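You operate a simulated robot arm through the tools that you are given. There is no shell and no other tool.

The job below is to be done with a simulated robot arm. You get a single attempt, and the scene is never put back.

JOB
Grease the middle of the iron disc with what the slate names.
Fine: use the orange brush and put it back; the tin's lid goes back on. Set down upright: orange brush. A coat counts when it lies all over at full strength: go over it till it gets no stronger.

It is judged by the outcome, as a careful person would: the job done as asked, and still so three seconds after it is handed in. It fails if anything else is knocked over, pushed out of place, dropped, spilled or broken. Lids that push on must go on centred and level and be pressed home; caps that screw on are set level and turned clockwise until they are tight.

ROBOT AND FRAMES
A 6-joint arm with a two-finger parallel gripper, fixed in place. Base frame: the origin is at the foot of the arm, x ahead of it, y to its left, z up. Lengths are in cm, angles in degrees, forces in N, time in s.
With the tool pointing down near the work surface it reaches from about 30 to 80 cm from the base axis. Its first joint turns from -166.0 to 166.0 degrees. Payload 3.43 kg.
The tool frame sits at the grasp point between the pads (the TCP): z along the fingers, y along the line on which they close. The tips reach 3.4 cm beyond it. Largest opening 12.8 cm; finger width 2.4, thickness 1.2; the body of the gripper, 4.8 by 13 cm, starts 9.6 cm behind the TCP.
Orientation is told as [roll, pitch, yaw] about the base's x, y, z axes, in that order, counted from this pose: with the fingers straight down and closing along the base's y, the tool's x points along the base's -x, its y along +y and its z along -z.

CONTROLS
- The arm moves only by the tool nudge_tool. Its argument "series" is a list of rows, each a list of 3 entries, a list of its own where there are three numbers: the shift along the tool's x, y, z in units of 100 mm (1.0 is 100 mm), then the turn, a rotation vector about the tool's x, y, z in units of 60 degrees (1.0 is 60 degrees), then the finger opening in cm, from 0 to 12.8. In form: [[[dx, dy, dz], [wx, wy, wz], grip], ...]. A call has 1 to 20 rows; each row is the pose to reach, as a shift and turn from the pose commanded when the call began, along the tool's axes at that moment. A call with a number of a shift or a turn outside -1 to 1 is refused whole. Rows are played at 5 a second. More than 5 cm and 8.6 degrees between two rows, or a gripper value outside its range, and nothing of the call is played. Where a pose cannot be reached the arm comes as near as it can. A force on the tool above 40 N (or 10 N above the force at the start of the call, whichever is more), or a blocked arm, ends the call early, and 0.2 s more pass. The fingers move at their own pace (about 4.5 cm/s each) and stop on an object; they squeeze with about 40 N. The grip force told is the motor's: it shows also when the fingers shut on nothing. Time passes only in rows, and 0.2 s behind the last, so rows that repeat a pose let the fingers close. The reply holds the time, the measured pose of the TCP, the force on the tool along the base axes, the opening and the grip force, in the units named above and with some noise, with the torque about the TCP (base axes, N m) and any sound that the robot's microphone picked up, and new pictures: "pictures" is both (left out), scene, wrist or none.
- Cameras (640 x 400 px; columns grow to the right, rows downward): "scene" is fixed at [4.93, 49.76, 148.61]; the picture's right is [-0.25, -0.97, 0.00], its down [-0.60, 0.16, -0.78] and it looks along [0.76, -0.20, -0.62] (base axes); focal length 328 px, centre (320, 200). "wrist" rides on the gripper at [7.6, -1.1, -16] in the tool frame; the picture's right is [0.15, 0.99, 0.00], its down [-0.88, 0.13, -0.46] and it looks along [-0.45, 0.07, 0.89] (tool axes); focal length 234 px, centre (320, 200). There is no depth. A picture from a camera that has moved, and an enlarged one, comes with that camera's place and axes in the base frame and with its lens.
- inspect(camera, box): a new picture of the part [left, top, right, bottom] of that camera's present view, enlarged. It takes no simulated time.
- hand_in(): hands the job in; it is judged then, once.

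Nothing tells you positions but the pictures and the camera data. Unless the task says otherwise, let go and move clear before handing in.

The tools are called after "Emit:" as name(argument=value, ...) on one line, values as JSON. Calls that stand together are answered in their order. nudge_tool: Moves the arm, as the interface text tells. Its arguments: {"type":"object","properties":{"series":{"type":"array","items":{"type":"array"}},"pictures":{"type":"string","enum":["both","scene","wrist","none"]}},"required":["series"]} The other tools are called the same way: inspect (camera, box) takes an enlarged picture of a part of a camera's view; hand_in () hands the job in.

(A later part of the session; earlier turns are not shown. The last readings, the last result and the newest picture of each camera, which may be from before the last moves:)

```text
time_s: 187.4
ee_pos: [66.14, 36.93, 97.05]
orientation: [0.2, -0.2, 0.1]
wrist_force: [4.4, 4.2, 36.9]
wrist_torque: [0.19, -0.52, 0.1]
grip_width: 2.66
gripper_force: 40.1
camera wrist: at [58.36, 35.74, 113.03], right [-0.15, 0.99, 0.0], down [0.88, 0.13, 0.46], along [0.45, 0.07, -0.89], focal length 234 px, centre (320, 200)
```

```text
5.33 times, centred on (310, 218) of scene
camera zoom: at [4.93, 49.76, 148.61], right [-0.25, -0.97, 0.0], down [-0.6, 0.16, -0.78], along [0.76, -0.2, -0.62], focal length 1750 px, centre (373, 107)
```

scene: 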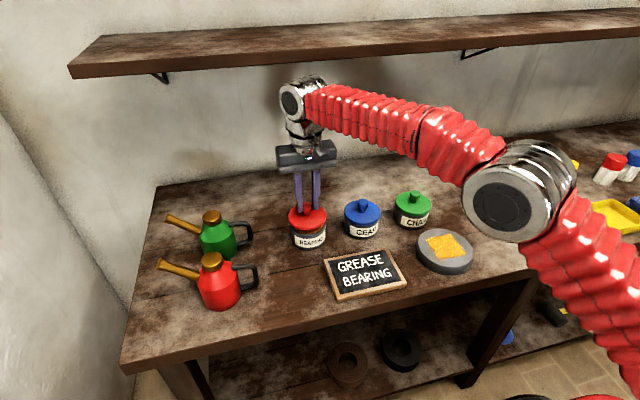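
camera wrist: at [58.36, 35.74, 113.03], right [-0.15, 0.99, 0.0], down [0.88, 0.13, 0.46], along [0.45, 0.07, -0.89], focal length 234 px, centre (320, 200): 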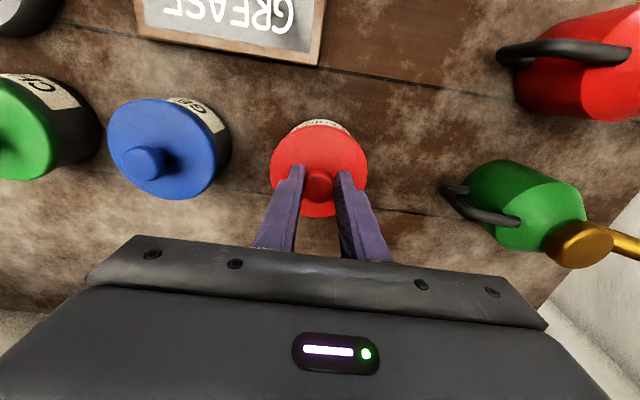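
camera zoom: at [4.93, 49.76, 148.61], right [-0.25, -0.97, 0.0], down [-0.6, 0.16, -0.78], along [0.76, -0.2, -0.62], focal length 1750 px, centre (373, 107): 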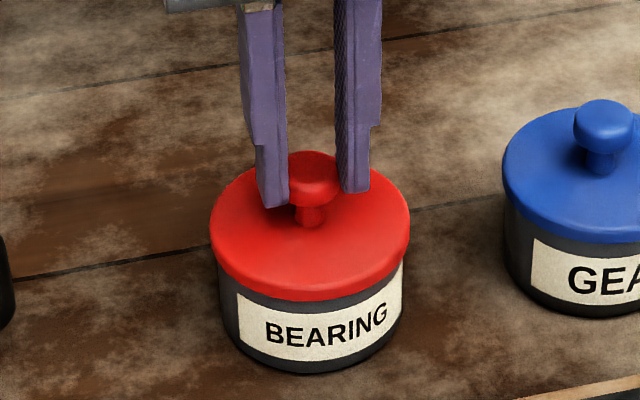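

The lid stays centred, but pushing through the grip also drags sideways. I'll relax the force, let go, and inspect how it sits.

Emit:
nudge_tool(series=[[[0, 0, -0.015], [0, 0, 0], 1], [[0, 0, -0.03], [0, 0, 0], 1], [[0, 0, -0.03], [0, 0, 0], 1]], pictures="none")

Emit:
nudge_tool(series=[[[0, 0, 0], [0, 0, 0], 3], [[0, 0, 0], [0, 0, 0], 3.5], [[0, 0, 0], [0, 0, 0], 4.2], [[0, 0, 0], [0, 0, 0], 5], [[0, 0, 0], [0, 0, 0], 5]], pictures="wrist")

Emit:
inspect(camera="scene", box=[280, 180, 340, 255])

Emit:
inspect(camera="wrist", box=[240, 100, 400, 230])

```text
time_s: 188.2
ee_pos: [66.12, 36.89, 97.11]
orientation: [0.0, 0.0, 0.0]
wrist_force: [3.1, 7.2, 21.3]
wrist_torque: [0.32, -0.59, 0.1]
grip_width: 2.67
gripper_force: 39.8
```

```text
time_s: 189.4
ee_pos: [66.26, 36.86, 97.04]
orientation: [0.0, 0.0, -0.1]
wrist_force: [0.0, 0.2, -0.1]
wrist_torque: [0.01, 0.0, -0.03]
grip_width: 4.99
gripper_force: 0.1
heard: snap
camera wrist: at [58.49, 35.72, 113.07], right [-0.15, 0.99, 0.0], down [0.88, 0.13, 0.46], along [0.45, 0.07, -0.89], focal length 234 px, centre (320, 200)
```

wrist: 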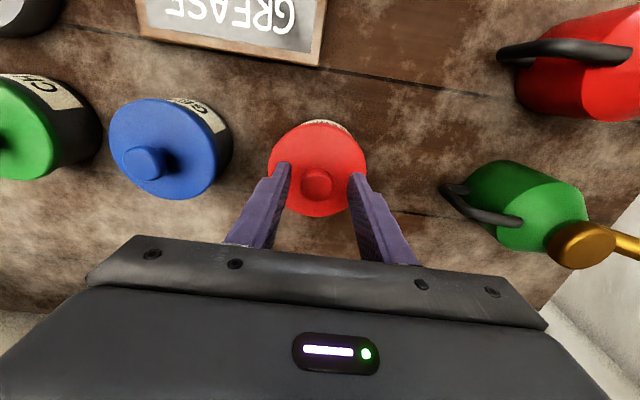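

```text
5.33 times, centred on (310, 218) of scene
camera zoom: at [4.93, 49.76, 148.61], right [-0.25, -0.97, 0.0], down [-0.6, 0.16, -0.78], along [0.76, -0.2, -0.62], focal length 1750 px, centre (373, 107)
```

zoom: 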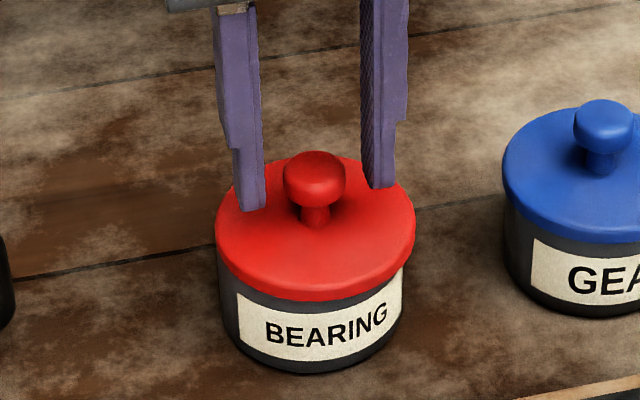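

```text
3.08 times, centred on (320, 165) of wrist
camera zoom: at [58.49, 35.72, 113.07], right [-0.15, 0.99, 0.0], down [0.88, 0.13, 0.46], along [0.45, 0.07, -0.89], focal length 720 px, centre (320, 308)
```

zoom: 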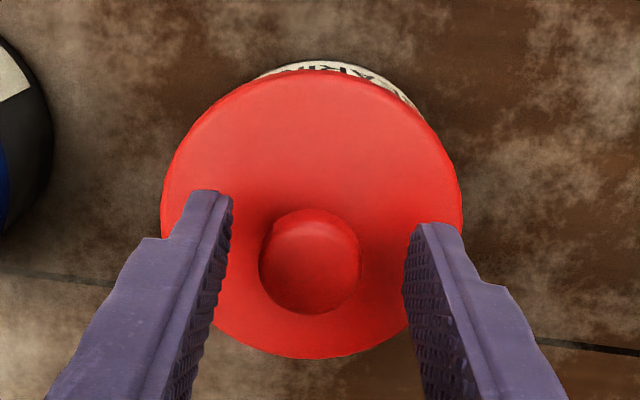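

On release there was a snap, but the lid appears to have shifted about 2 mm toward -y relative to the tin. I'll rise a little and measure this more carefully.

Emit:
nudge_tool(series=[[[0, 0, -0.2], [0, 0, 0], 5], [[0, 0, -0.5], [0, 0, 0], 5], [[0, 0, -0.8], [0, 0, 0], 5], [[0, 0, -0.85], [0, 0, 0], 5], [[0, 0, -0.85], [0, 0, 0], 5]], pictures="wrist")

Emit:
inspect(camera="scene", box=[280, 185, 380, 248])

Emit:
inspect(camera="wrist", box=[260, 100, 380, 190])

Emit:
inspect(camera="scene", box=[285, 200, 335, 252])

```text
time_s: 190.6
ee_pos: [66.32, 37.05, 105.64]
orientation: [0.0, 0.1, 0.0]
wrist_force: [0.0, -0.3, -1.1]
wrist_torque: [0.01, -0.02, -0.02]
grip_width: 5.0
gripper_force: 0.1
camera wrist: at [58.57, 35.86, 121.55], right [-0.15, 0.99, 0.0], down [0.88, 0.13, 0.46], along [0.45, 0.07, -0.89], focal length 234 px, centre (320, 200)
```

wrist: 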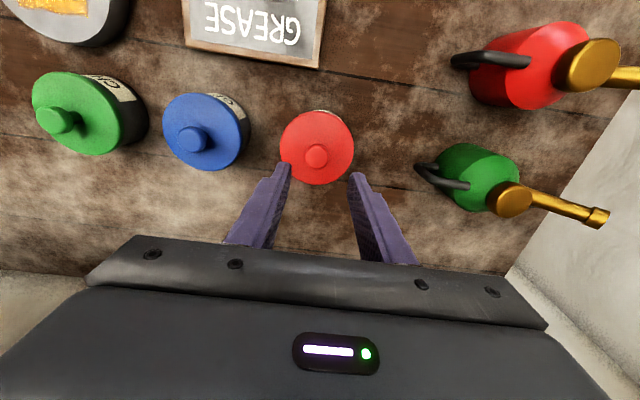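

```text
6.35 times, centred on (330, 216) of scene
camera zoom: at [4.93, 49.76, 148.61], right [-0.25, -0.97, 0.0], down [-0.6, 0.16, -0.78], along [0.76, -0.2, -0.62], focal length 2084 px, centre (256, 95)
```

zoom: 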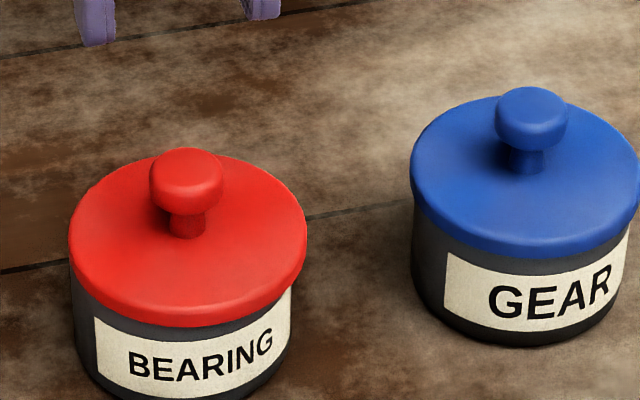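

```text
4.44 times, centred on (320, 145) of wrist
camera zoom: at [58.57, 35.86, 121.55], right [-0.15, 0.99, 0.0], down [0.88, 0.13, 0.46], along [0.45, 0.07, -0.89], focal length 1041 px, centre (320, 444)
```

zoom: 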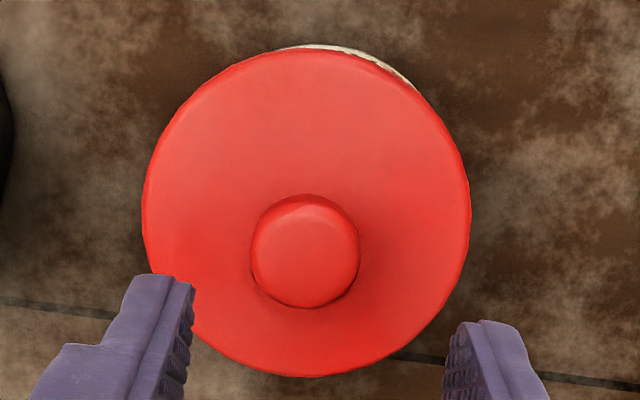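

```text
7.69 times, centred on (310, 226) of scene
camera zoom: at [4.93, 49.76, 148.61], right [-0.25, -0.97, 0.0], down [-0.6, 0.16, -0.78], along [0.76, -0.2, -0.62], focal length 2525 px, centre (397, 0)
```

zoom: 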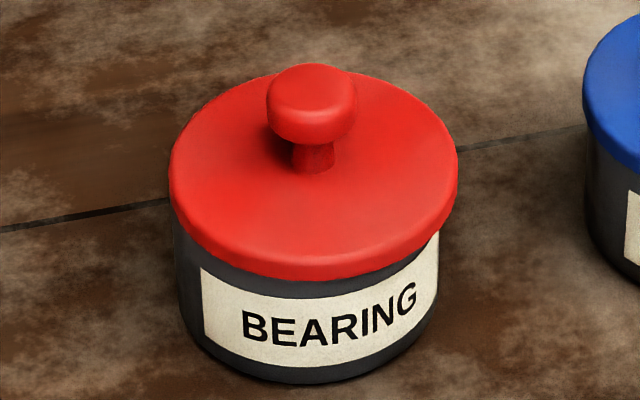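

The lid sits about 3 mm toward -y and 1.4 mm toward -x of its original place on the tin (the tin itself hasn't moved). I'll re-grip the knob with the gripper centred on the lid's proper position, which will pull it back.

Emit:
nudge_tool(series=[[[0.011, -0.005, 0.2], [0, 0, 0], 5], [[0.011, -0.005, 0.4], [0, 0, 0], 5], [[0.011, -0.005, 0.6], [0, 0, 0], 5], [[0.011, -0.005, 0.75], [0, 0, 0], 5], [[0.011, -0.005, 0.83], [0, 0, 0], 5], [[0.011, -0.005, 0.845], [0, 0, 0], 5], [[0.011, -0.005, 0.845], [0, 0, 0], 5], [[0.011, -0.005, 0.845], [0, 0, 0], 5]], pictures="wrist")

Emit:
inspect(camera="wrist", box=[240, 100, 400, 230])

```text
time_s: 192.4
ee_pos: [66.15, 36.9, 97.23]
orientation: [0.1, 0.0, 0.0]
wrist_force: [-0.6, -0.9, 0.9]
wrist_torque: [-0.01, -0.04, 0.0]
grip_width: 5.02
gripper_force: 0.1
camera wrist: at [58.5, 35.71, 113.1], right [-0.15, 0.99, 0.0], down [0.88, 0.13, 0.46], along [0.45, 0.07, -0.89], focal length 234 px, centre (320, 200)
```

wrist: 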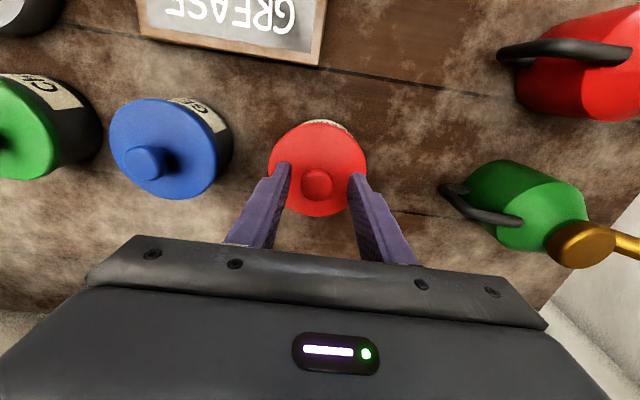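

```text
3.08 times, centred on (320, 165) of wrist
camera zoom: at [58.5, 35.71, 113.1], right [-0.15, 0.99, 0.0], down [0.88, 0.13, 0.46], along [0.45, 0.07, -0.89], focal length 720 px, centre (320, 308)
```

zoom: 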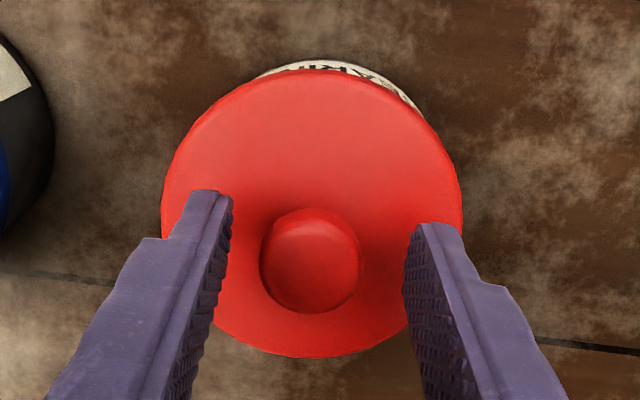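

Emit:
nudge_tool(series=[[[0, 0.006, 0], [0, 0, 0], 5], [[0, 0.012, 0], [0, 0, 0], 5], [[0, 0.012, 0], [0, 0, 0], 5], [[0, 0.012, 0], [0, 0, 0], 5]], pictures="wrist")

```text
time_s: 193.4
ee_pos: [66.06, 36.89, 97.15]
orientation: [0.0, 0.0, 0.0]
wrist_force: [0.2, -0.3, 0.2]
wrist_torque: [0.01, 0.01, -0.01]
grip_width: 5.01
gripper_force: 0.0
camera wrist: at [58.47, 35.83, 113.12], right [-0.15, 0.99, 0.0], down [0.88, 0.13, 0.46], along [0.45, 0.07, -0.89], focal length 234 px, centre (320, 200)
```

wrist: 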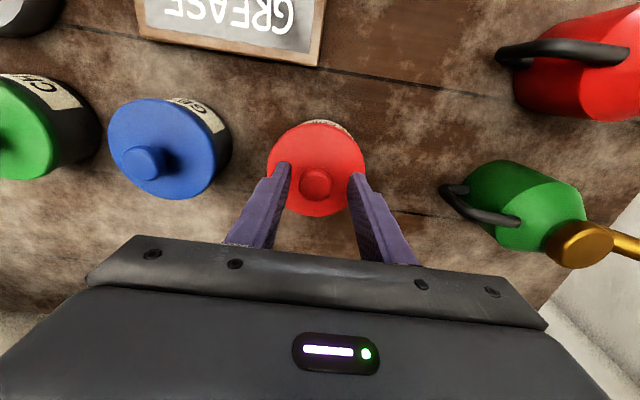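

Aligned at the proper position (readout y 35.83). Closing to pull the lid back to centre, listening for a snap.

Emit:
nudge_tool(series=[[[0, 0, 0], [0, 0, 0], 4], [[0, 0, 0], [0, 0, 0], 3.4], [[0, 0, 0], [0, 0, 0], 3.0], [[0, 0, 0], [0, 0, 0], 2.6], [[0, 0, 0], [0, 0, 0], 1.5], [[0, 0, 0], [0, 0, 0], 1], [[0, 0, 0], [0, 0, 0], 1]], pictures="wrist")

Emit:
inspect(camera="scene", box=[280, 185, 380, 248])

Emit:
inspect(camera="wrist", box=[240, 100, 400, 230])

```text
time_s: 195.0
ee_pos: [66.09, 37.01, 97.06]
orientation: [0.0, -0.1, 0.1]
wrist_force: [-0.1, -0.5, 0.1]
wrist_torque: [0.02, 0.0, 0.02]
grip_width: 2.69
gripper_force: 39.9
heard: snap
camera wrist: at [58.47, 35.83, 113.12], right [-0.15, 0.99, 0.0], down [0.88, 0.13, 0.46], along [0.45, 0.07, -0.89], focal length 234 px, centre (320, 200)
```

wrist: 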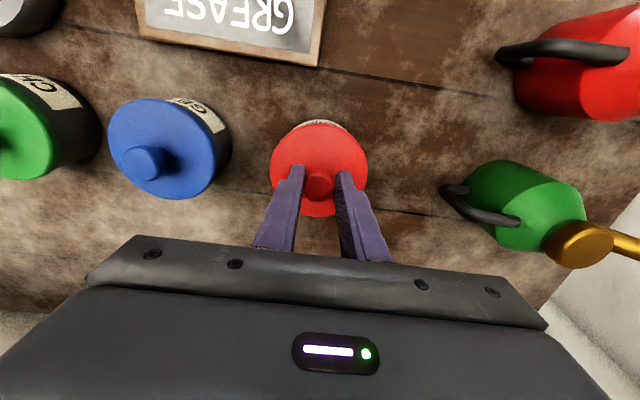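

```text
6.35 times, centred on (330, 216) of scene
camera zoom: at [4.93, 49.76, 148.61], right [-0.25, -0.97, 0.0], down [-0.6, 0.16, -0.78], along [0.76, -0.2, -0.62], focal length 2084 px, centre (256, 95)
```

zoom: 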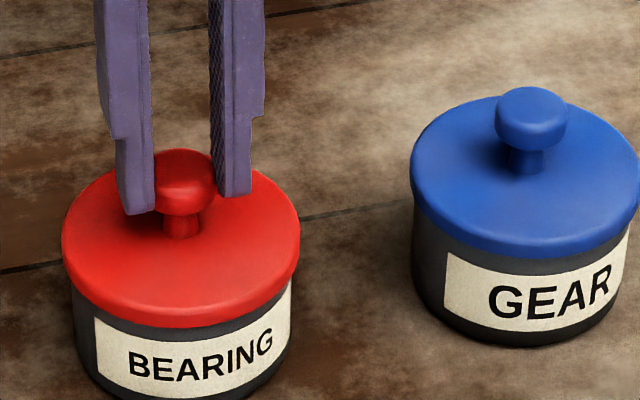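

```text
3.08 times, centred on (320, 165) of wrist
camera zoom: at [58.47, 35.83, 113.12], right [-0.15, 0.99, 0.0], down [0.88, 0.13, 0.46], along [0.45, 0.07, -0.89], focal length 720 px, centre (320, 308)
```

zoom: 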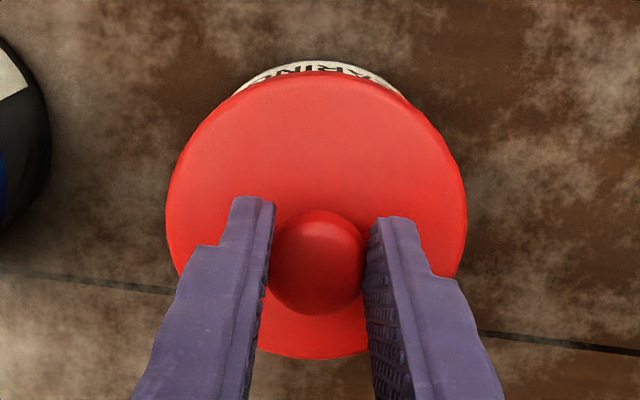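

Another snap on gripping, so gripping unlatches the lid and the release had latched it, but off-centre. It's now back in line in y. I'll lift slightly, shift 1.3 mm in +x, and set it down again.

Emit:
nudge_tool(series=[[[0, 0, -0.015], [0, 0, 0], 1], [[0, 0, -0.03], [0, 0, 0], 1], [[-0.007, 0, -0.03], [0, 0, 0], 1], [[-0.014, 0, -0.03], [0, 0, 0], 1], [[-0.014, 0, -0.03], [0, 0, 0], 1], [[-0.014, 0, -0.03], [0, 0, 0], 1]], pictures="wrist")

Emit:
inspect(camera="scene", box=[280, 185, 380, 248])

```text
time_s: 196.4
ee_pos: [66.24, 36.87, 97.33]
orientation: [0.0, 0.1, 0.0]
wrist_force: [0.4, -0.3, -0.4]
wrist_torque: [0.02, 0.01, 0.0]
grip_width: 2.67
gripper_force: 40.0
camera wrist: at [58.51, 35.78, 113.34], right [-0.15, 0.99, 0.0], down [0.88, 0.13, 0.46], along [0.45, 0.07, -0.89], focal length 234 px, centre (320, 200)
```

wrist: 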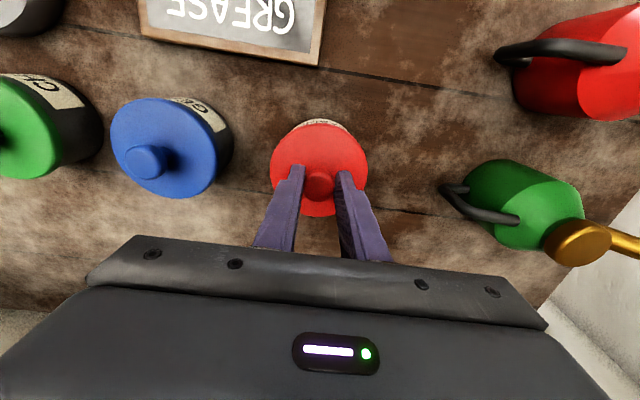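

```text
6.35 times, centred on (330, 216) of scene
camera zoom: at [4.93, 49.76, 148.61], right [-0.25, -0.97, 0.0], down [-0.6, 0.16, -0.78], along [0.76, -0.2, -0.62], focal length 2084 px, centre (256, 95)
```

zoom: 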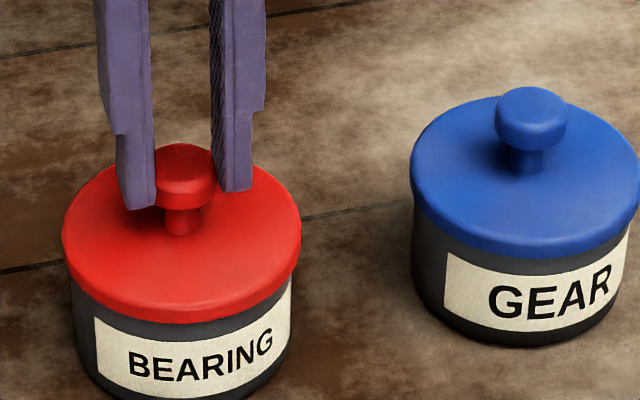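

Emit:
nudge_tool(series=[[[-0.005, 0.003, 0], [0, 0, 0], 1], [[-0.01, 0.005, 0], [0, 0, 0], 1], [[-0.01, 0.005, 0], [0, 0, 0], 1], [[-0.01, 0.005, 0], [0, 0, 0], 1]], pictures="wrist")

Emit:
inspect(camera="scene", box=[280, 185, 380, 248])

```text
time_s: 197.4
ee_pos: [66.31, 36.87, 97.45]
orientation: [0.0, 0.0, 0.0]
wrist_force: [-0.4, 0.3, -0.6]
wrist_torque: [0.0, -0.04, 0.0]
grip_width: 2.68
gripper_force: 40.1
camera wrist: at [58.65, 35.75, 113.39], right [-0.15, 0.99, 0.0], down [0.88, 0.13, 0.46], along [0.45, 0.07, -0.89], focal length 234 px, centre (320, 200)
```

wrist: 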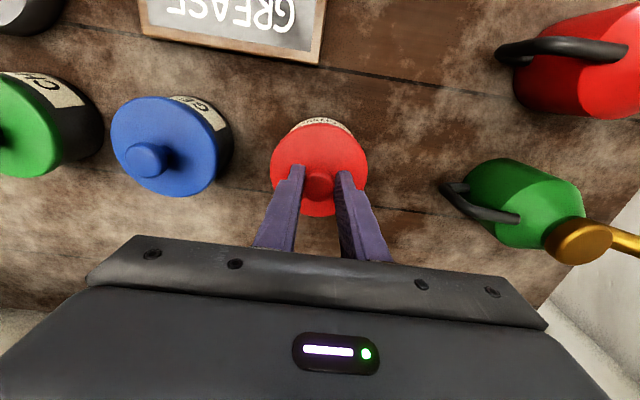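

```text
6.35 times, centred on (330, 216) of scene
camera zoom: at [4.93, 49.76, 148.61], right [-0.25, -0.97, 0.0], down [-0.6, 0.16, -0.78], along [0.76, -0.2, -0.62], focal length 2084 px, centre (256, 95)
```

zoom: 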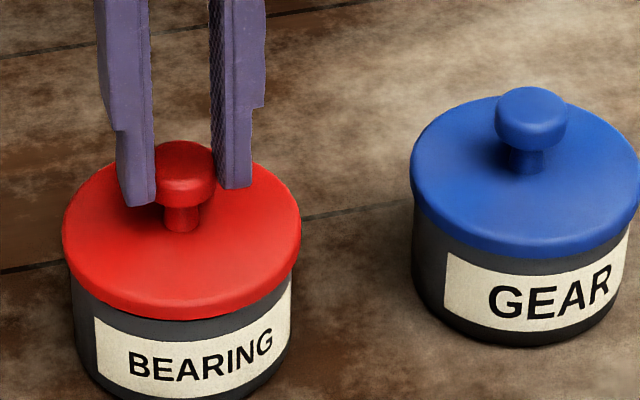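

Emit:
nudge_tool(series=[[[0.003, 0.007, 0], [0, 0, 0], 1], [[0.003, 0.007, 0], [0, 0, 0], 1], [[0.003, 0.007, 0.01], [0, 0, 0], 1], [[0.003, 0.007, 0.018], [0, 0, 0], 1], [[0.003, 0.007, 0.018], [0, 0, 0], 1], [[0.003, 0.007, 0.018], [0, 0, 0], 1]], pictures="wrist")

Emit:
inspect(camera="scene", box=[280, 185, 380, 248])

```text
time_s: 198.8
ee_pos: [66.28, 37.09, 97.25]
orientation: [-0.1, -0.1, 0.0]
wrist_force: [0.6, 0.0, -0.8]
wrist_torque: [0.0, 0.02, -0.02]
grip_width: 2.68
gripper_force: 40.8
camera wrist: at [58.65, 35.93, 113.22], right [-0.15, 0.99, 0.0], down [0.88, 0.13, 0.46], along [0.45, 0.07, -0.89], focal length 234 px, centre (320, 200)
```

wrist: 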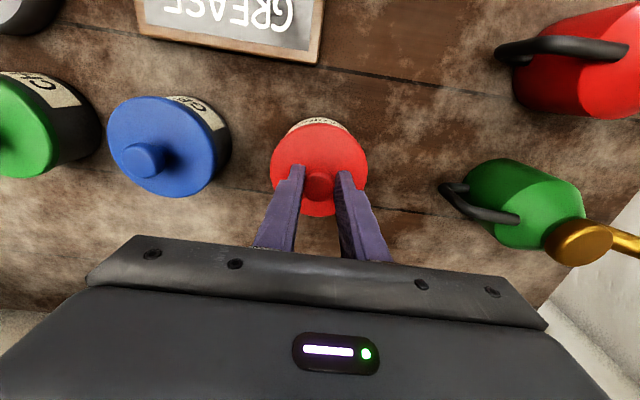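

```text
6.35 times, centred on (330, 216) of scene
camera zoom: at [4.93, 49.76, 148.61], right [-0.25, -0.97, 0.0], down [-0.6, 0.16, -0.78], along [0.76, -0.2, -0.62], focal length 2084 px, centre (256, 95)
```

zoom: 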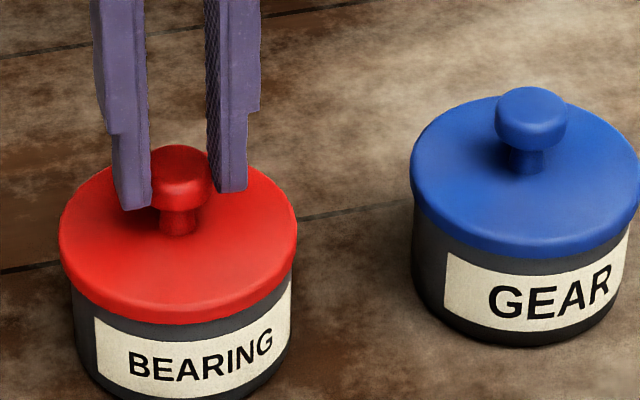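

Emit:
nudge_tool(series=[[[0.003, -0.008, 0], [0, 0, 0], 1], [[0.003, -0.008, 0], [0, 0, 0], 1], [[0.003, -0.008, 0], [0, 0, 0], 1]], pictures="wrist")

Emit:
inspect(camera="scene", box=[280, 185, 380, 248])

```text
time_s: 199.6
ee_pos: [66.3, 37.02, 97.3]
orientation: [0.1, 0.0, 0.0]
wrist_force: [0.2, -0.1, -0.8]
wrist_torque: [0.0, 0.0, 0.01]
grip_width: 2.66
gripper_force: 40.1
camera wrist: at [58.64, 35.83, 113.21], right [-0.15, 0.99, 0.0], down [0.88, 0.13, 0.46], along [0.45, 0.07, -0.89], focal length 234 px, centre (320, 200)
```

wrist: 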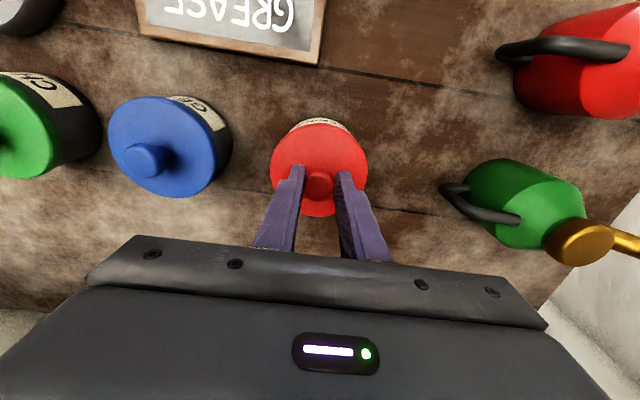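

```text
6.35 times, centred on (330, 216) of scene
camera zoom: at [4.93, 49.76, 148.61], right [-0.25, -0.97, 0.0], down [-0.6, 0.16, -0.78], along [0.76, -0.2, -0.62], focal length 2084 px, centre (256, 95)
```

zoom: 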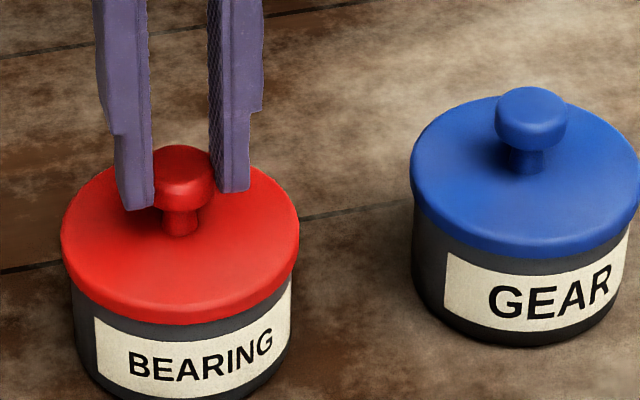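

Lid centred to within about 0.5 mm. Lowering to light contact only.

Emit:
nudge_tool(series=[[[0, 0, 0.006], [0, 0, 0], 1], [[0, 0, 0.01], [0, 0, 0], 1], [[0, 0, 0.01], [0, 0, 0], 1]], pictures="wrist")

```text
time_s: 200.4
ee_pos: [66.26, 36.98, 97.2]
orientation: [0.0, -0.1, -0.1]
wrist_force: [1.0, -1.9, 6.7]
wrist_torque: [-0.06, -0.05, 0.02]
grip_width: 2.65
gripper_force: 39.6
camera wrist: at [58.58, 35.86, 113.15], right [-0.15, 0.99, 0.0], down [0.88, 0.13, 0.46], along [0.45, 0.07, -0.89], focal length 234 px, centre (320, 200)
```

wrist: 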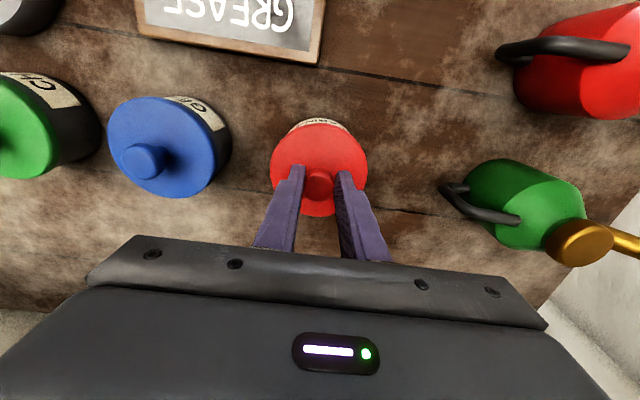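

Emit:
nudge_tool(series=[[[0, -0.002, -0.003], [0, 0, 0], 1], [[0, -0.002, -0.003], [0, 0, 0], 1]], pictures="wrist")

Emit:
inspect(camera="scene", box=[280, 185, 380, 248])

```text
time_s: 201.0
ee_pos: [66.31, 37.05, 97.24]
orientation: [0.0, 0.1, 0.0]
wrist_force: [-0.8, -0.5, 14.0]
wrist_torque: [-0.07, -0.06, 0.03]
grip_width: 2.6
gripper_force: 39.7
camera wrist: at [58.59, 35.86, 113.15], right [-0.15, 0.99, 0.0], down [0.88, 0.13, 0.46], along [0.45, 0.07, -0.89], focal length 234 px, centre (320, 200)
```

wrist: 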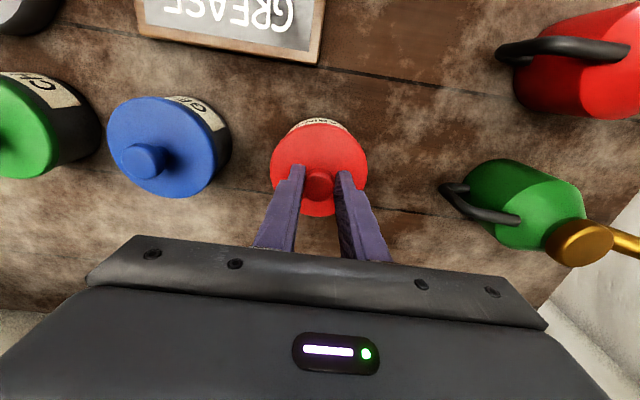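

```text
6.35 times, centred on (330, 216) of scene
camera zoom: at [4.93, 49.76, 148.61], right [-0.25, -0.97, 0.0], down [-0.6, 0.16, -0.78], along [0.76, -0.2, -0.62], focal length 2084 px, centre (256, 95)
```

zoom: 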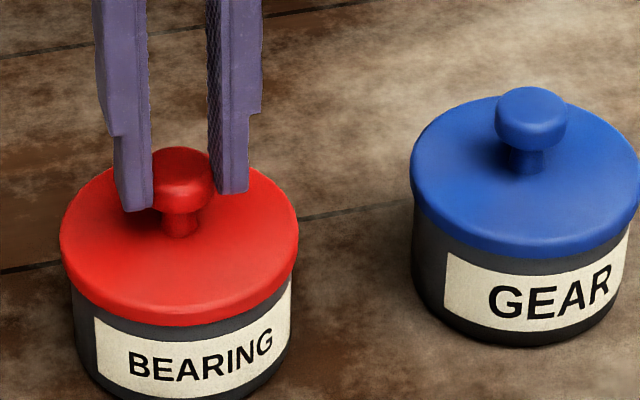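

Emit:
nudge_tool(series=[[[0, 0, -0.006], [0, 0, 0], 1], [[0, 0, -0.006], [0, 0, 0], 1]], pictures="none")

```text
time_s: 201.6
ee_pos: [66.28, 37.04, 97.28]
orientation: [0.0, 0.0, 0.0]
wrist_force: [3.4, -0.6, 9.7]
wrist_torque: [0.02, -0.27, 0.01]
grip_width: 2.66
gripper_force: 39.8
```

Emit:
nudge_tool(series=[[[-0.002, 0, -0.006], [0, 0, 0], 1], [[-0.002, 0, -0.006], [0, 0, 0], 1]], pictures="none")

```text
time_s: 202.2
ee_pos: [66.35, 37.04, 97.25]
orientation: [0.0, 0.1, 0.0]
wrist_force: [0.2, 1.1, 4.0]
wrist_torque: [0.09, -0.13, 0.0]
grip_width: 2.67
gripper_force: 39.9
```

Forces are nearly zero sideways and 4 N vertical. Releasing slowly now.

Emit:
nudge_tool(series=[[[0, 0, 0], [0, 0, 0], 2.75], [[0, 0, 0], [0, 0, 0], 2.85], [[0, 0, 0], [0, 0, 0], 3.0], [[0, 0, 0], [0, 0, 0], 3.4], [[0, 0, 0], [0, 0, 0], 4.2], [[0, 0, 0], [0, 0, 0], 5], [[0, 0, 0], [0, 0, 0], 5]], pictures="wrist")

Emit:
inspect(camera="scene", box=[280, 185, 380, 248])

Emit:
inspect(camera="wrist", box=[240, 100, 400, 230])

```text
time_s: 203.8
ee_pos: [66.29, 37.04, 97.34]
orientation: [0.0, 0.0, 0.0]
wrist_force: [0.3, 0.1, -0.9]
wrist_torque: [0.03, 0.02, 0.02]
grip_width: 5.01
gripper_force: 0.2
heard: snap
camera wrist: at [58.6, 35.87, 113.22], right [-0.15, 0.99, 0.0], down [0.88, 0.13, 0.46], along [0.45, 0.07, -0.89], focal length 234 px, centre (320, 200)
```

wrist: 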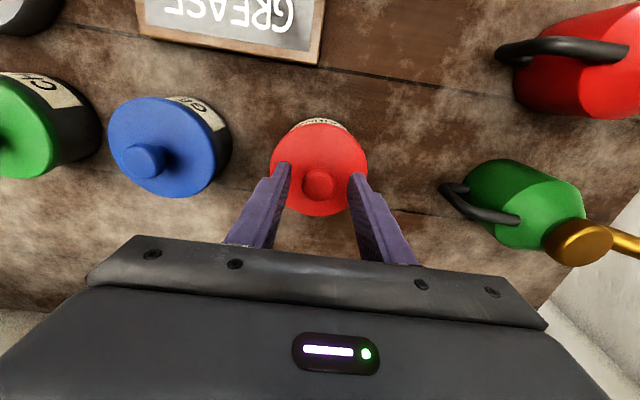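

```text
6.35 times, centred on (330, 216) of scene
camera zoom: at [4.93, 49.76, 148.61], right [-0.25, -0.97, 0.0], down [-0.6, 0.16, -0.78], along [0.76, -0.2, -0.62], focal length 2084 px, centre (256, 95)
```

zoom: 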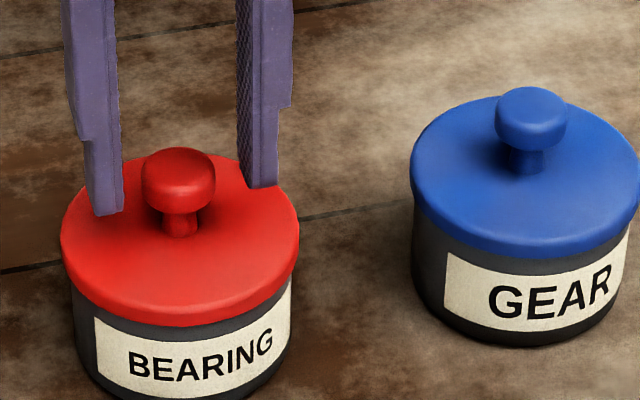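

```text
3.08 times, centred on (320, 165) of wrist
camera zoom: at [58.6, 35.87, 113.22], right [-0.15, 0.99, 0.0], down [0.88, 0.13, 0.46], along [0.45, 0.07, -0.89], focal length 720 px, centre (320, 308)
```

zoom: 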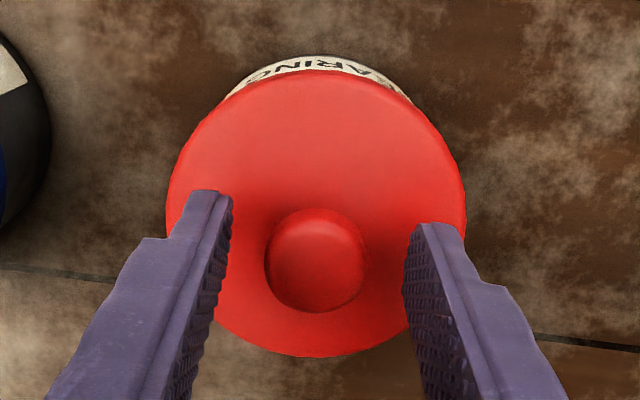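

Snap on release again, and this time the lid is centred within about 0.5 mm of its original place and level. To be sure it is home, I'll rise, close the fingers and press straight down on the knob's top.

Emit:
nudge_tool(series=[[[0, 0, -0.1], [0, 0, 0], 5], [[0, 0, -0.3], [0, 0, 0], 5], [[0, 0, -0.5], [0, 0, 0], 5], [[0, 0, -0.7], [0, 0, 0], 5], [[0, 0, -0.7], [0, 0, 0], 2], [[0, 0, -0.7], [0, 0, 0], 0], [[0, 0, -0.7], [0, 0, 0], 0], [[0, 0, -0.7], [0, 0, 0], 0]], pictures="both")

Emit:
inspect(camera="wrist", box=[260, 100, 380, 190])

Emit:
inspect(camera="scene", box=[280, 185, 380, 248])

```text
time_s: 205.6
ee_pos: [66.29, 37.22, 104.33]
orientation: [0.0, -0.1, -0.1]
wrist_force: [-0.9, 0.3, 0.4]
wrist_torque: [0.01, -0.03, 0.01]
grip_width: 0.0
gripper_force: 31.4
camera wrist: at [58.67, 35.91, 120.29], right [-0.15, 0.99, 0.0], down [0.88, 0.13, 0.46], along [0.45, 0.07, -0.89], focal length 234 px, centre (320, 200)
```

scene: 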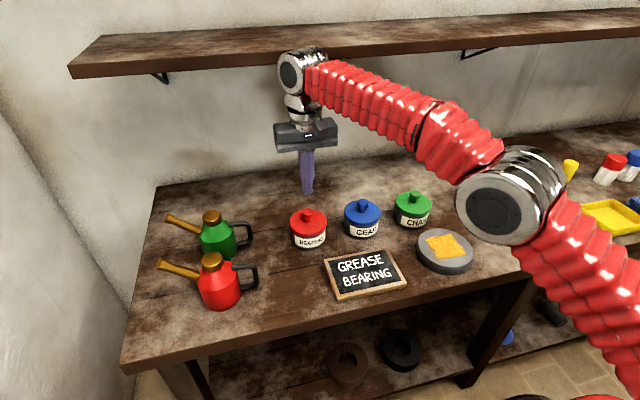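
wrist: 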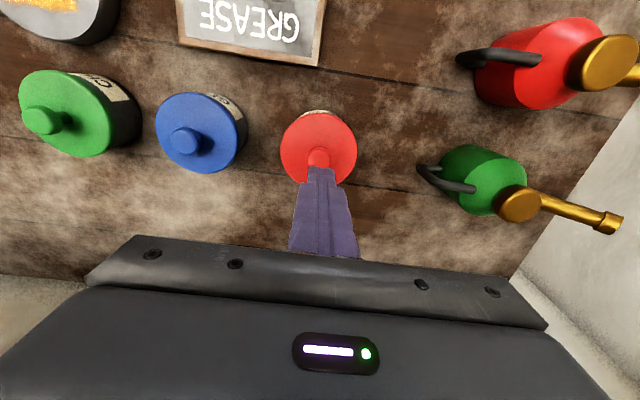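

```text
4.44 times, centred on (320, 145) of wrist
camera zoom: at [58.67, 35.91, 120.29], right [-0.15, 0.99, 0.0], down [0.88, 0.13, 0.46], along [0.45, 0.07, -0.89], focal length 1041 px, centre (320, 444)
```

zoom: 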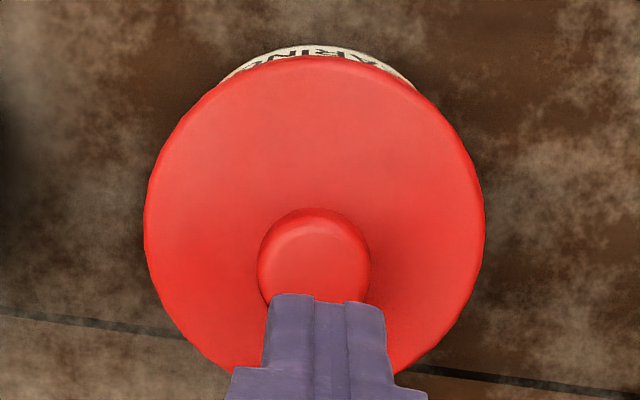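

```text
6.35 times, centred on (330, 216) of scene
camera zoom: at [4.93, 49.76, 148.61], right [-0.25, -0.97, 0.0], down [-0.6, 0.16, -0.78], along [0.76, -0.2, -0.62], focal length 2084 px, centre (256, 95)
```

zoom: 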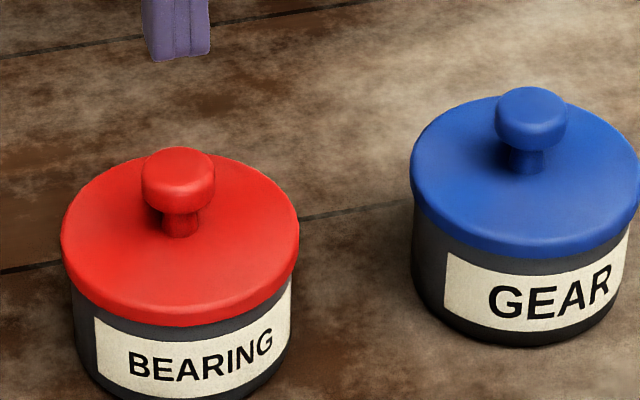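

The lid matches its original pose. Centring the closed fingertips over the knob and descending towards its top.

Emit:
nudge_tool(series=[[[0.014, -0.012, 0], [0, 0, 0], 0], [[0.014, -0.012, 0.15], [0, 0, 0], 0], [[0.014, -0.012, 0.3], [0, 0, 0], 0], [[0.014, -0.012, 0.36], [0, 0, 0], 0], [[0.014, -0.012, 0.36], [0, 0, 0], 0], [[0.014, -0.012, 0.36], [0, 0, 0], 0]], pictures="wrist")

Emit:
inspect(camera="scene", box=[280, 170, 340, 245])

Emit:
inspect(camera="wrist", box=[260, 100, 380, 190])

```text
time_s: 207.0
ee_pos: [66.2, 36.71, 100.73]
orientation: [-0.1, 0.0, 0.0]
wrist_force: [1.0, 0.5, 1.2]
wrist_torque: [0.01, 0.01, 0.01]
grip_width: 0.01
gripper_force: 33.5
camera wrist: at [58.52, 35.66, 116.68], right [-0.15, 0.99, 0.0], down [0.88, 0.13, 0.46], along [0.45, 0.07, -0.89], focal length 234 px, centre (320, 200)
```

wrist: 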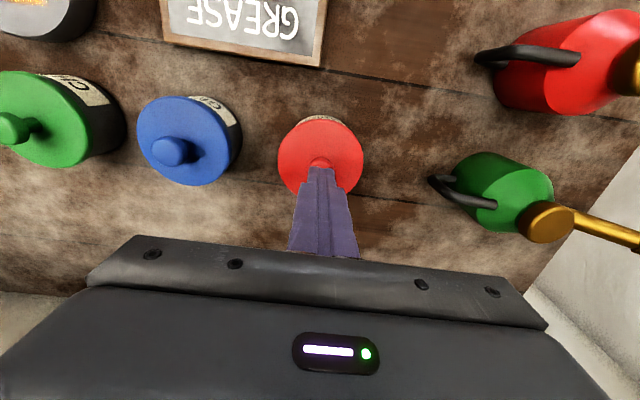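

```text
5.33 times, centred on (310, 208) of scene
camera zoom: at [4.93, 49.76, 148.61], right [-0.25, -0.97, 0.0], down [-0.6, 0.16, -0.78], along [0.76, -0.2, -0.62], focal length 1750 px, centre (373, 160)
```

zoom: 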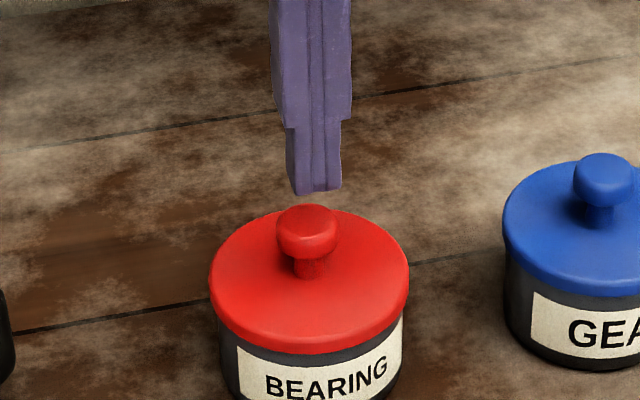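

```text
4.44 times, centred on (320, 145) of wrist
camera zoom: at [58.52, 35.66, 116.68], right [-0.15, 0.99, 0.0], down [0.88, 0.13, 0.46], along [0.45, 0.07, -0.89], focal length 1041 px, centre (320, 444)
```

zoom: 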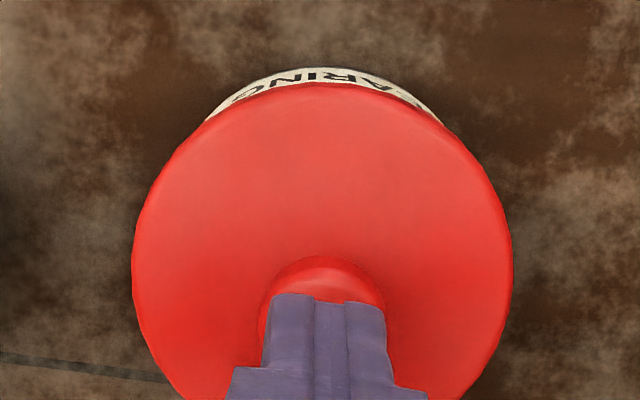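

Emit:
nudge_tool(series=[[[-0.004, 0.008, 0], [0, 0, 0], 0], [[-0.006, 0.015, 0], [0, 0, 0], 0], [[-0.006, 0.015, 0], [0, 0, 0], 0], [[-0.006, 0.015, 0], [0, 0, 0], 0]], pictures="wrist")

Emit:
inspect(camera="scene", box=[280, 170, 340, 245])

```text
time_s: 208.0
ee_pos: [66.22, 36.99, 100.68]
orientation: [0.0, 0.0, 0.0]
wrist_force: [-0.3, 0.0, -0.2]
wrist_torque: [-0.01, 0.01, 0.01]
grip_width: 0.02
gripper_force: 32.7
camera wrist: at [58.58, 35.92, 116.67], right [-0.15, 0.99, 0.0], down [0.88, 0.13, 0.46], along [0.45, 0.07, -0.89], focal length 234 px, centre (320, 200)
```

wrist: 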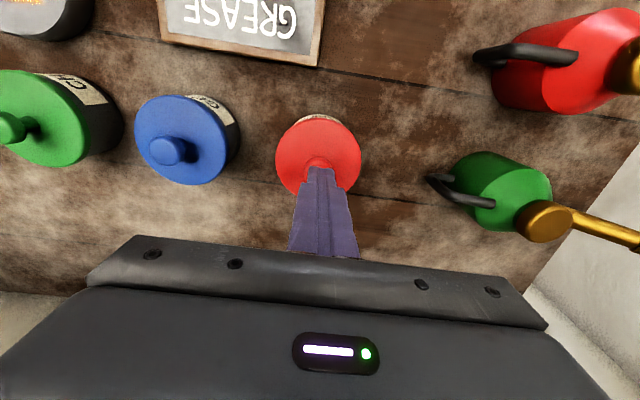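

```text
5.33 times, centred on (310, 208) of scene
camera zoom: at [4.93, 49.76, 148.61], right [-0.25, -0.97, 0.0], down [-0.6, 0.16, -0.78], along [0.76, -0.2, -0.62], focal length 1750 px, centre (373, 160)
```

zoom: 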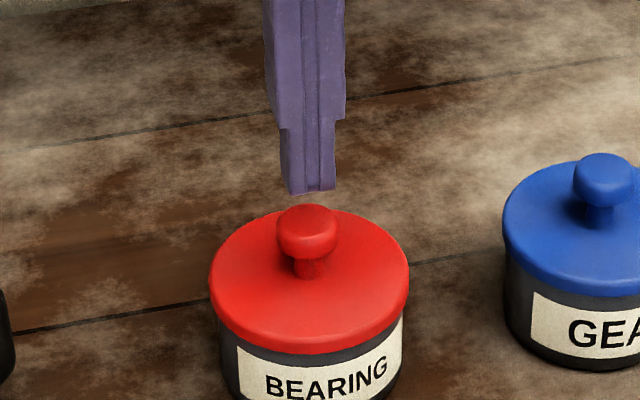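

The fingertips are directly above the knob. Lowering in small steps to press.

Emit:
nudge_tool(series=[[[0, 0, 0.02], [0, 0, 0], 0], [[0, 0, 0.04], [0, 0, 0], 0], [[0, 0, 0.05], [0, 0, 0], 0], [[0, 0, 0.06], [0, 0, 0], 0]], pictures="wrist")

```text
time_s: 209.0
ee_pos: [66.39, 37.05, 100.05]
orientation: [0.0, 0.0, 0.0]
wrist_force: [0.4, -0.6, -0.3]
wrist_torque: [-0.03, -0.01, -0.01]
grip_width: 0.0
gripper_force: 33.6
camera wrist: at [58.57, 35.95, 116.01], right [-0.15, 0.99, 0.0], down [0.88, 0.13, 0.46], along [0.45, 0.07, -0.89], focal length 234 px, centre (320, 200)
```

wrist: 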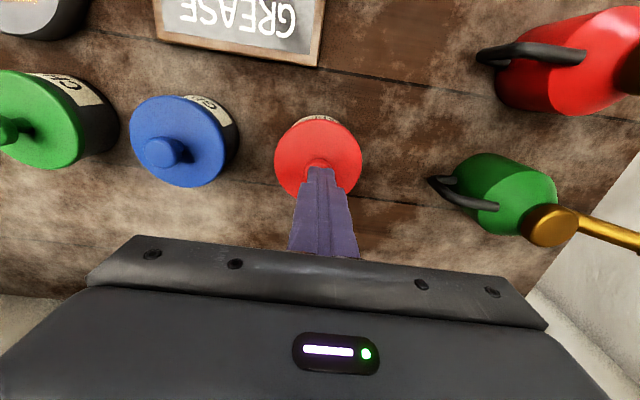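

Emit:
nudge_tool(series=[[[0, -0.005, 0.01], [0, 0, 0], 0], [[0, -0.005, 0.02], [0, 0, 0], 0], [[0, -0.005, 0.025], [0, 0, 0], 0]], pictures="none")

Emit:
inspect(camera="scene", box=[280, 170, 340, 245])

```text
time_s: 209.8
ee_pos: [66.24, 36.96, 99.94]
orientation: [0.1, -0.1, 0.0]
wrist_force: [-1.3, 0.5, -0.1]
wrist_torque: [0.01, 0.02, -0.05]
grip_width: 0.01
gripper_force: 32.6
```

```text
5.33 times, centred on (310, 208) of scene
camera zoom: at [4.93, 49.76, 148.61], right [-0.25, -0.97, 0.0], down [-0.6, 0.16, -0.78], along [0.76, -0.2, -0.62], focal length 1750 px, centre (373, 160)
```

zoom: 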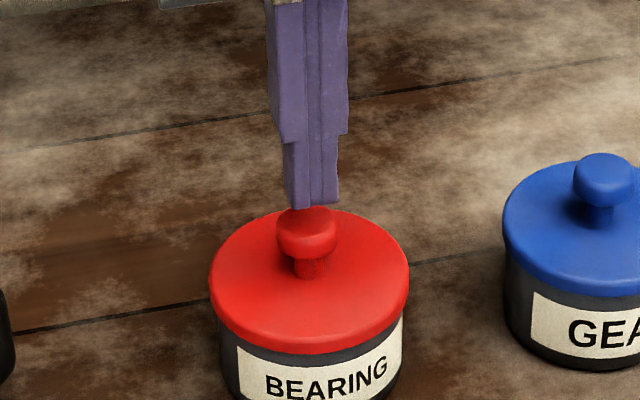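

Emit:
nudge_tool(series=[[[0, 0.003, 0.01], [0, 0, 0], 0], [[0, 0.003, 0.02], [0, 0, 0], 0], [[0, 0.003, 0.02], [0, 0, 0], 0]], pictures="none")

```text
time_s: 210.6
ee_pos: [66.28, 37.0, 99.63]
orientation: [0.0, -0.1, 0.0]
wrist_force: [0.6, -0.4, 0.6]
wrist_torque: [-0.02, -0.04, -0.03]
grip_width: 0.01
gripper_force: 32.8
```

Emit:
nudge_tool(series=[[[0, 0, 0.01], [0, 0, 0], 0], [[0, 0, 0.015], [0, 0, 0], 0], [[0, 0, 0.015], [0, 0, 0], 0]], pictures="none")

Emit:
inspect(camera="scene", box=[280, 170, 340, 245])

```text
time_s: 211.4
ee_pos: [66.2, 37.04, 99.54]
orientation: [0.1, 0.1, 0.0]
wrist_force: [-0.4, 0.5, -0.3]
wrist_torque: [0.01, -0.01, 0.03]
grip_width: 0.0
gripper_force: 32.9
```

```text
5.33 times, centred on (310, 208) of scene
camera zoom: at [4.93, 49.76, 148.61], right [-0.25, -0.97, 0.0], down [-0.6, 0.16, -0.78], along [0.76, -0.2, -0.62], focal length 1750 px, centre (373, 160)
```

zoom: 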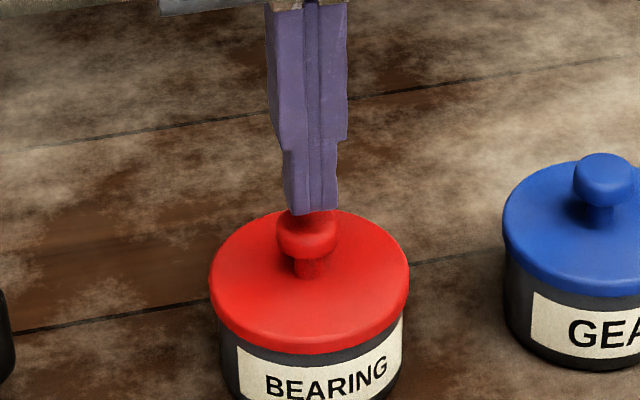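

Emit:
nudge_tool(series=[[[0, 0, 0.01], [0, 0, 0], 0], [[0, 0, 0.015], [0, 0, 0], 0], [[0, 0, 0.015], [0, 0, 0], 0]], pictures="none")

```text
time_s: 212.2
ee_pos: [66.23, 37.02, 99.32]
orientation: [0.0, 0.0, -0.1]
wrist_force: [0.0, 0.5, -0.1]
wrist_torque: [-0.02, -0.02, -0.03]
grip_width: 0.0
gripper_force: 33.0
```

Emit:
nudge_tool(series=[[[0, 0, 0.01], [0, 0, 0], 0], [[0, 0, 0.015], [0, 0, 0], 0], [[0, 0, 0.015], [0, 0, 0], 0]], pictures="none")

Emit:
inspect(camera="scene", box=[280, 170, 340, 245])

```text
time_s: 213.0
ee_pos: [66.28, 37.02, 99.32]
orientation: [0.0, 0.0, 0.0]
wrist_force: [0.0, -0.4, -0.1]
wrist_torque: [0.0, -0.03, -0.02]
grip_width: 0.0
gripper_force: 33.2
```

```text
5.33 times, centred on (310, 208) of scene
camera zoom: at [4.93, 49.76, 148.61], right [-0.25, -0.97, 0.0], down [-0.6, 0.16, -0.78], along [0.76, -0.2, -0.62], focal length 1750 px, centre (373, 160)
```

zoom: 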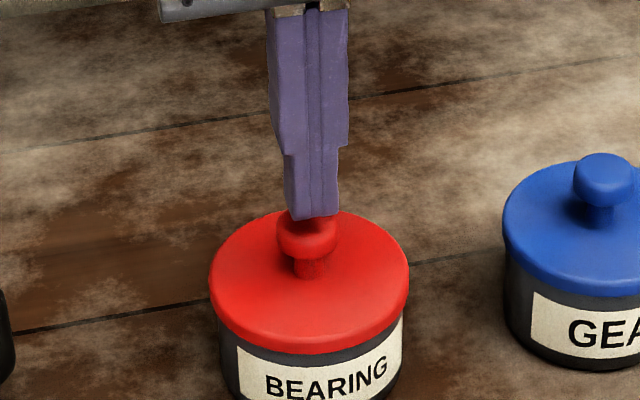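

Emit:
nudge_tool(series=[[[0, 0, 0.01], [0, 0, 0], 0], [[0, 0, 0.015], [0, 0, 0], 0], [[0, 0, 0.015], [0, 0, 0], 0]], pictures="none")

```text
time_s: 213.8
ee_pos: [66.26, 37.01, 99.12]
orientation: [0.0, 0.0, 0.1]
wrist_force: [-0.2, 0.4, -0.4]
wrist_torque: [0.02, -0.01, 0.01]
grip_width: 0.0
gripper_force: 33.3
```

Emit:
nudge_tool(series=[[[0, 0, 0.01], [0, 0, 0], 0], [[0, 0, 0.015], [0, 0, 0], 0], [[0, 0, 0.015], [0, 0, 0], 0]], pictures="wrist")

Emit:
inspect(camera="scene", box=[290, 190, 330, 235])

```text
time_s: 214.6
ee_pos: [66.06, 37.09, 98.97]
orientation: [0.0, 0.1, 0.1]
wrist_force: [0.3, -0.3, 0.5]
wrist_torque: [-0.01, 0.0, 0.01]
grip_width: 0.0
gripper_force: 33.0
camera wrist: at [58.48, 35.91, 114.82], right [-0.15, 0.99, 0.0], down [0.88, 0.13, 0.46], along [0.45, 0.07, -0.89], focal length 234 px, centre (320, 200)
```

wrist: 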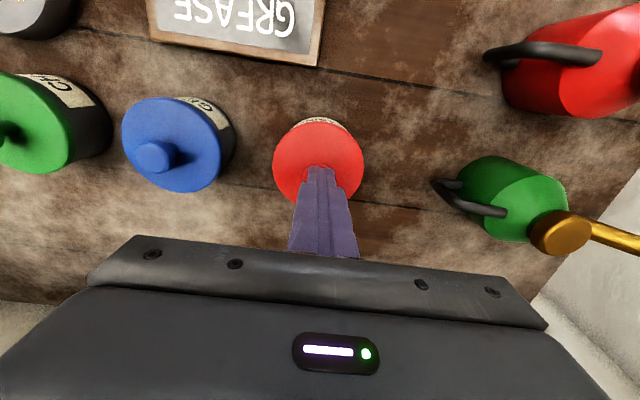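

```text
8.89 times, centred on (310, 212) of scene
camera zoom: at [4.93, 49.76, 148.61], right [-0.25, -0.97, 0.0], down [-0.6, 0.16, -0.78], along [0.76, -0.2, -0.62], focal length 2917 px, centre (409, 89)
```

zoom: 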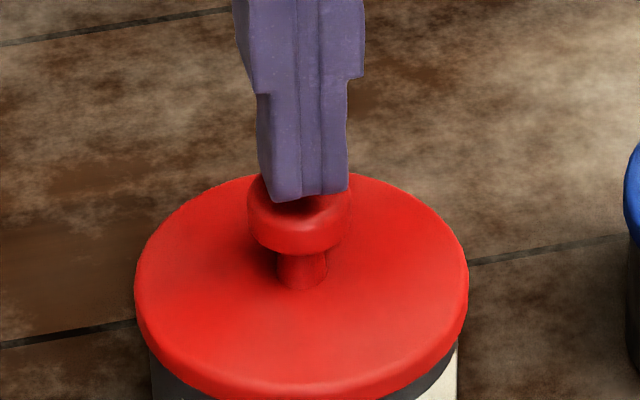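

Nearly touching the knob top. Continuing gently.

Emit:
nudge_tool(series=[[[0, 0, 0.006], [0, 0, 0], 0], [[0, 0, 0.012], [0, 0, 0], 0], [[0, 0, 0.012], [0, 0, 0], 0]], pictures="none")

```text
time_s: 215.4
ee_pos: [66.12, 37.1, 98.77]
orientation: [0.0, 0.0, 0.1]
wrist_force: [-0.9, 0.0, 0.2]
wrist_torque: [-0.02, 0.0, -0.01]
grip_width: 0.0
gripper_force: 32.7
```

Emit:
nudge_tool(series=[[[0, 0, 0.006], [0, 0, 0], 0], [[0, 0, 0.012], [0, 0, 0], 0], [[0, 0, 0.012], [0, 0, 0], 0]], pictures="none")

```text
time_s: 216.2
ee_pos: [66.19, 37.1, 98.58]
orientation: [0.0, -0.1, 0.0]
wrist_force: [-0.1, -0.2, 0.4]
wrist_torque: [0.04, -0.01, -0.01]
grip_width: 0.0
gripper_force: 32.7
```

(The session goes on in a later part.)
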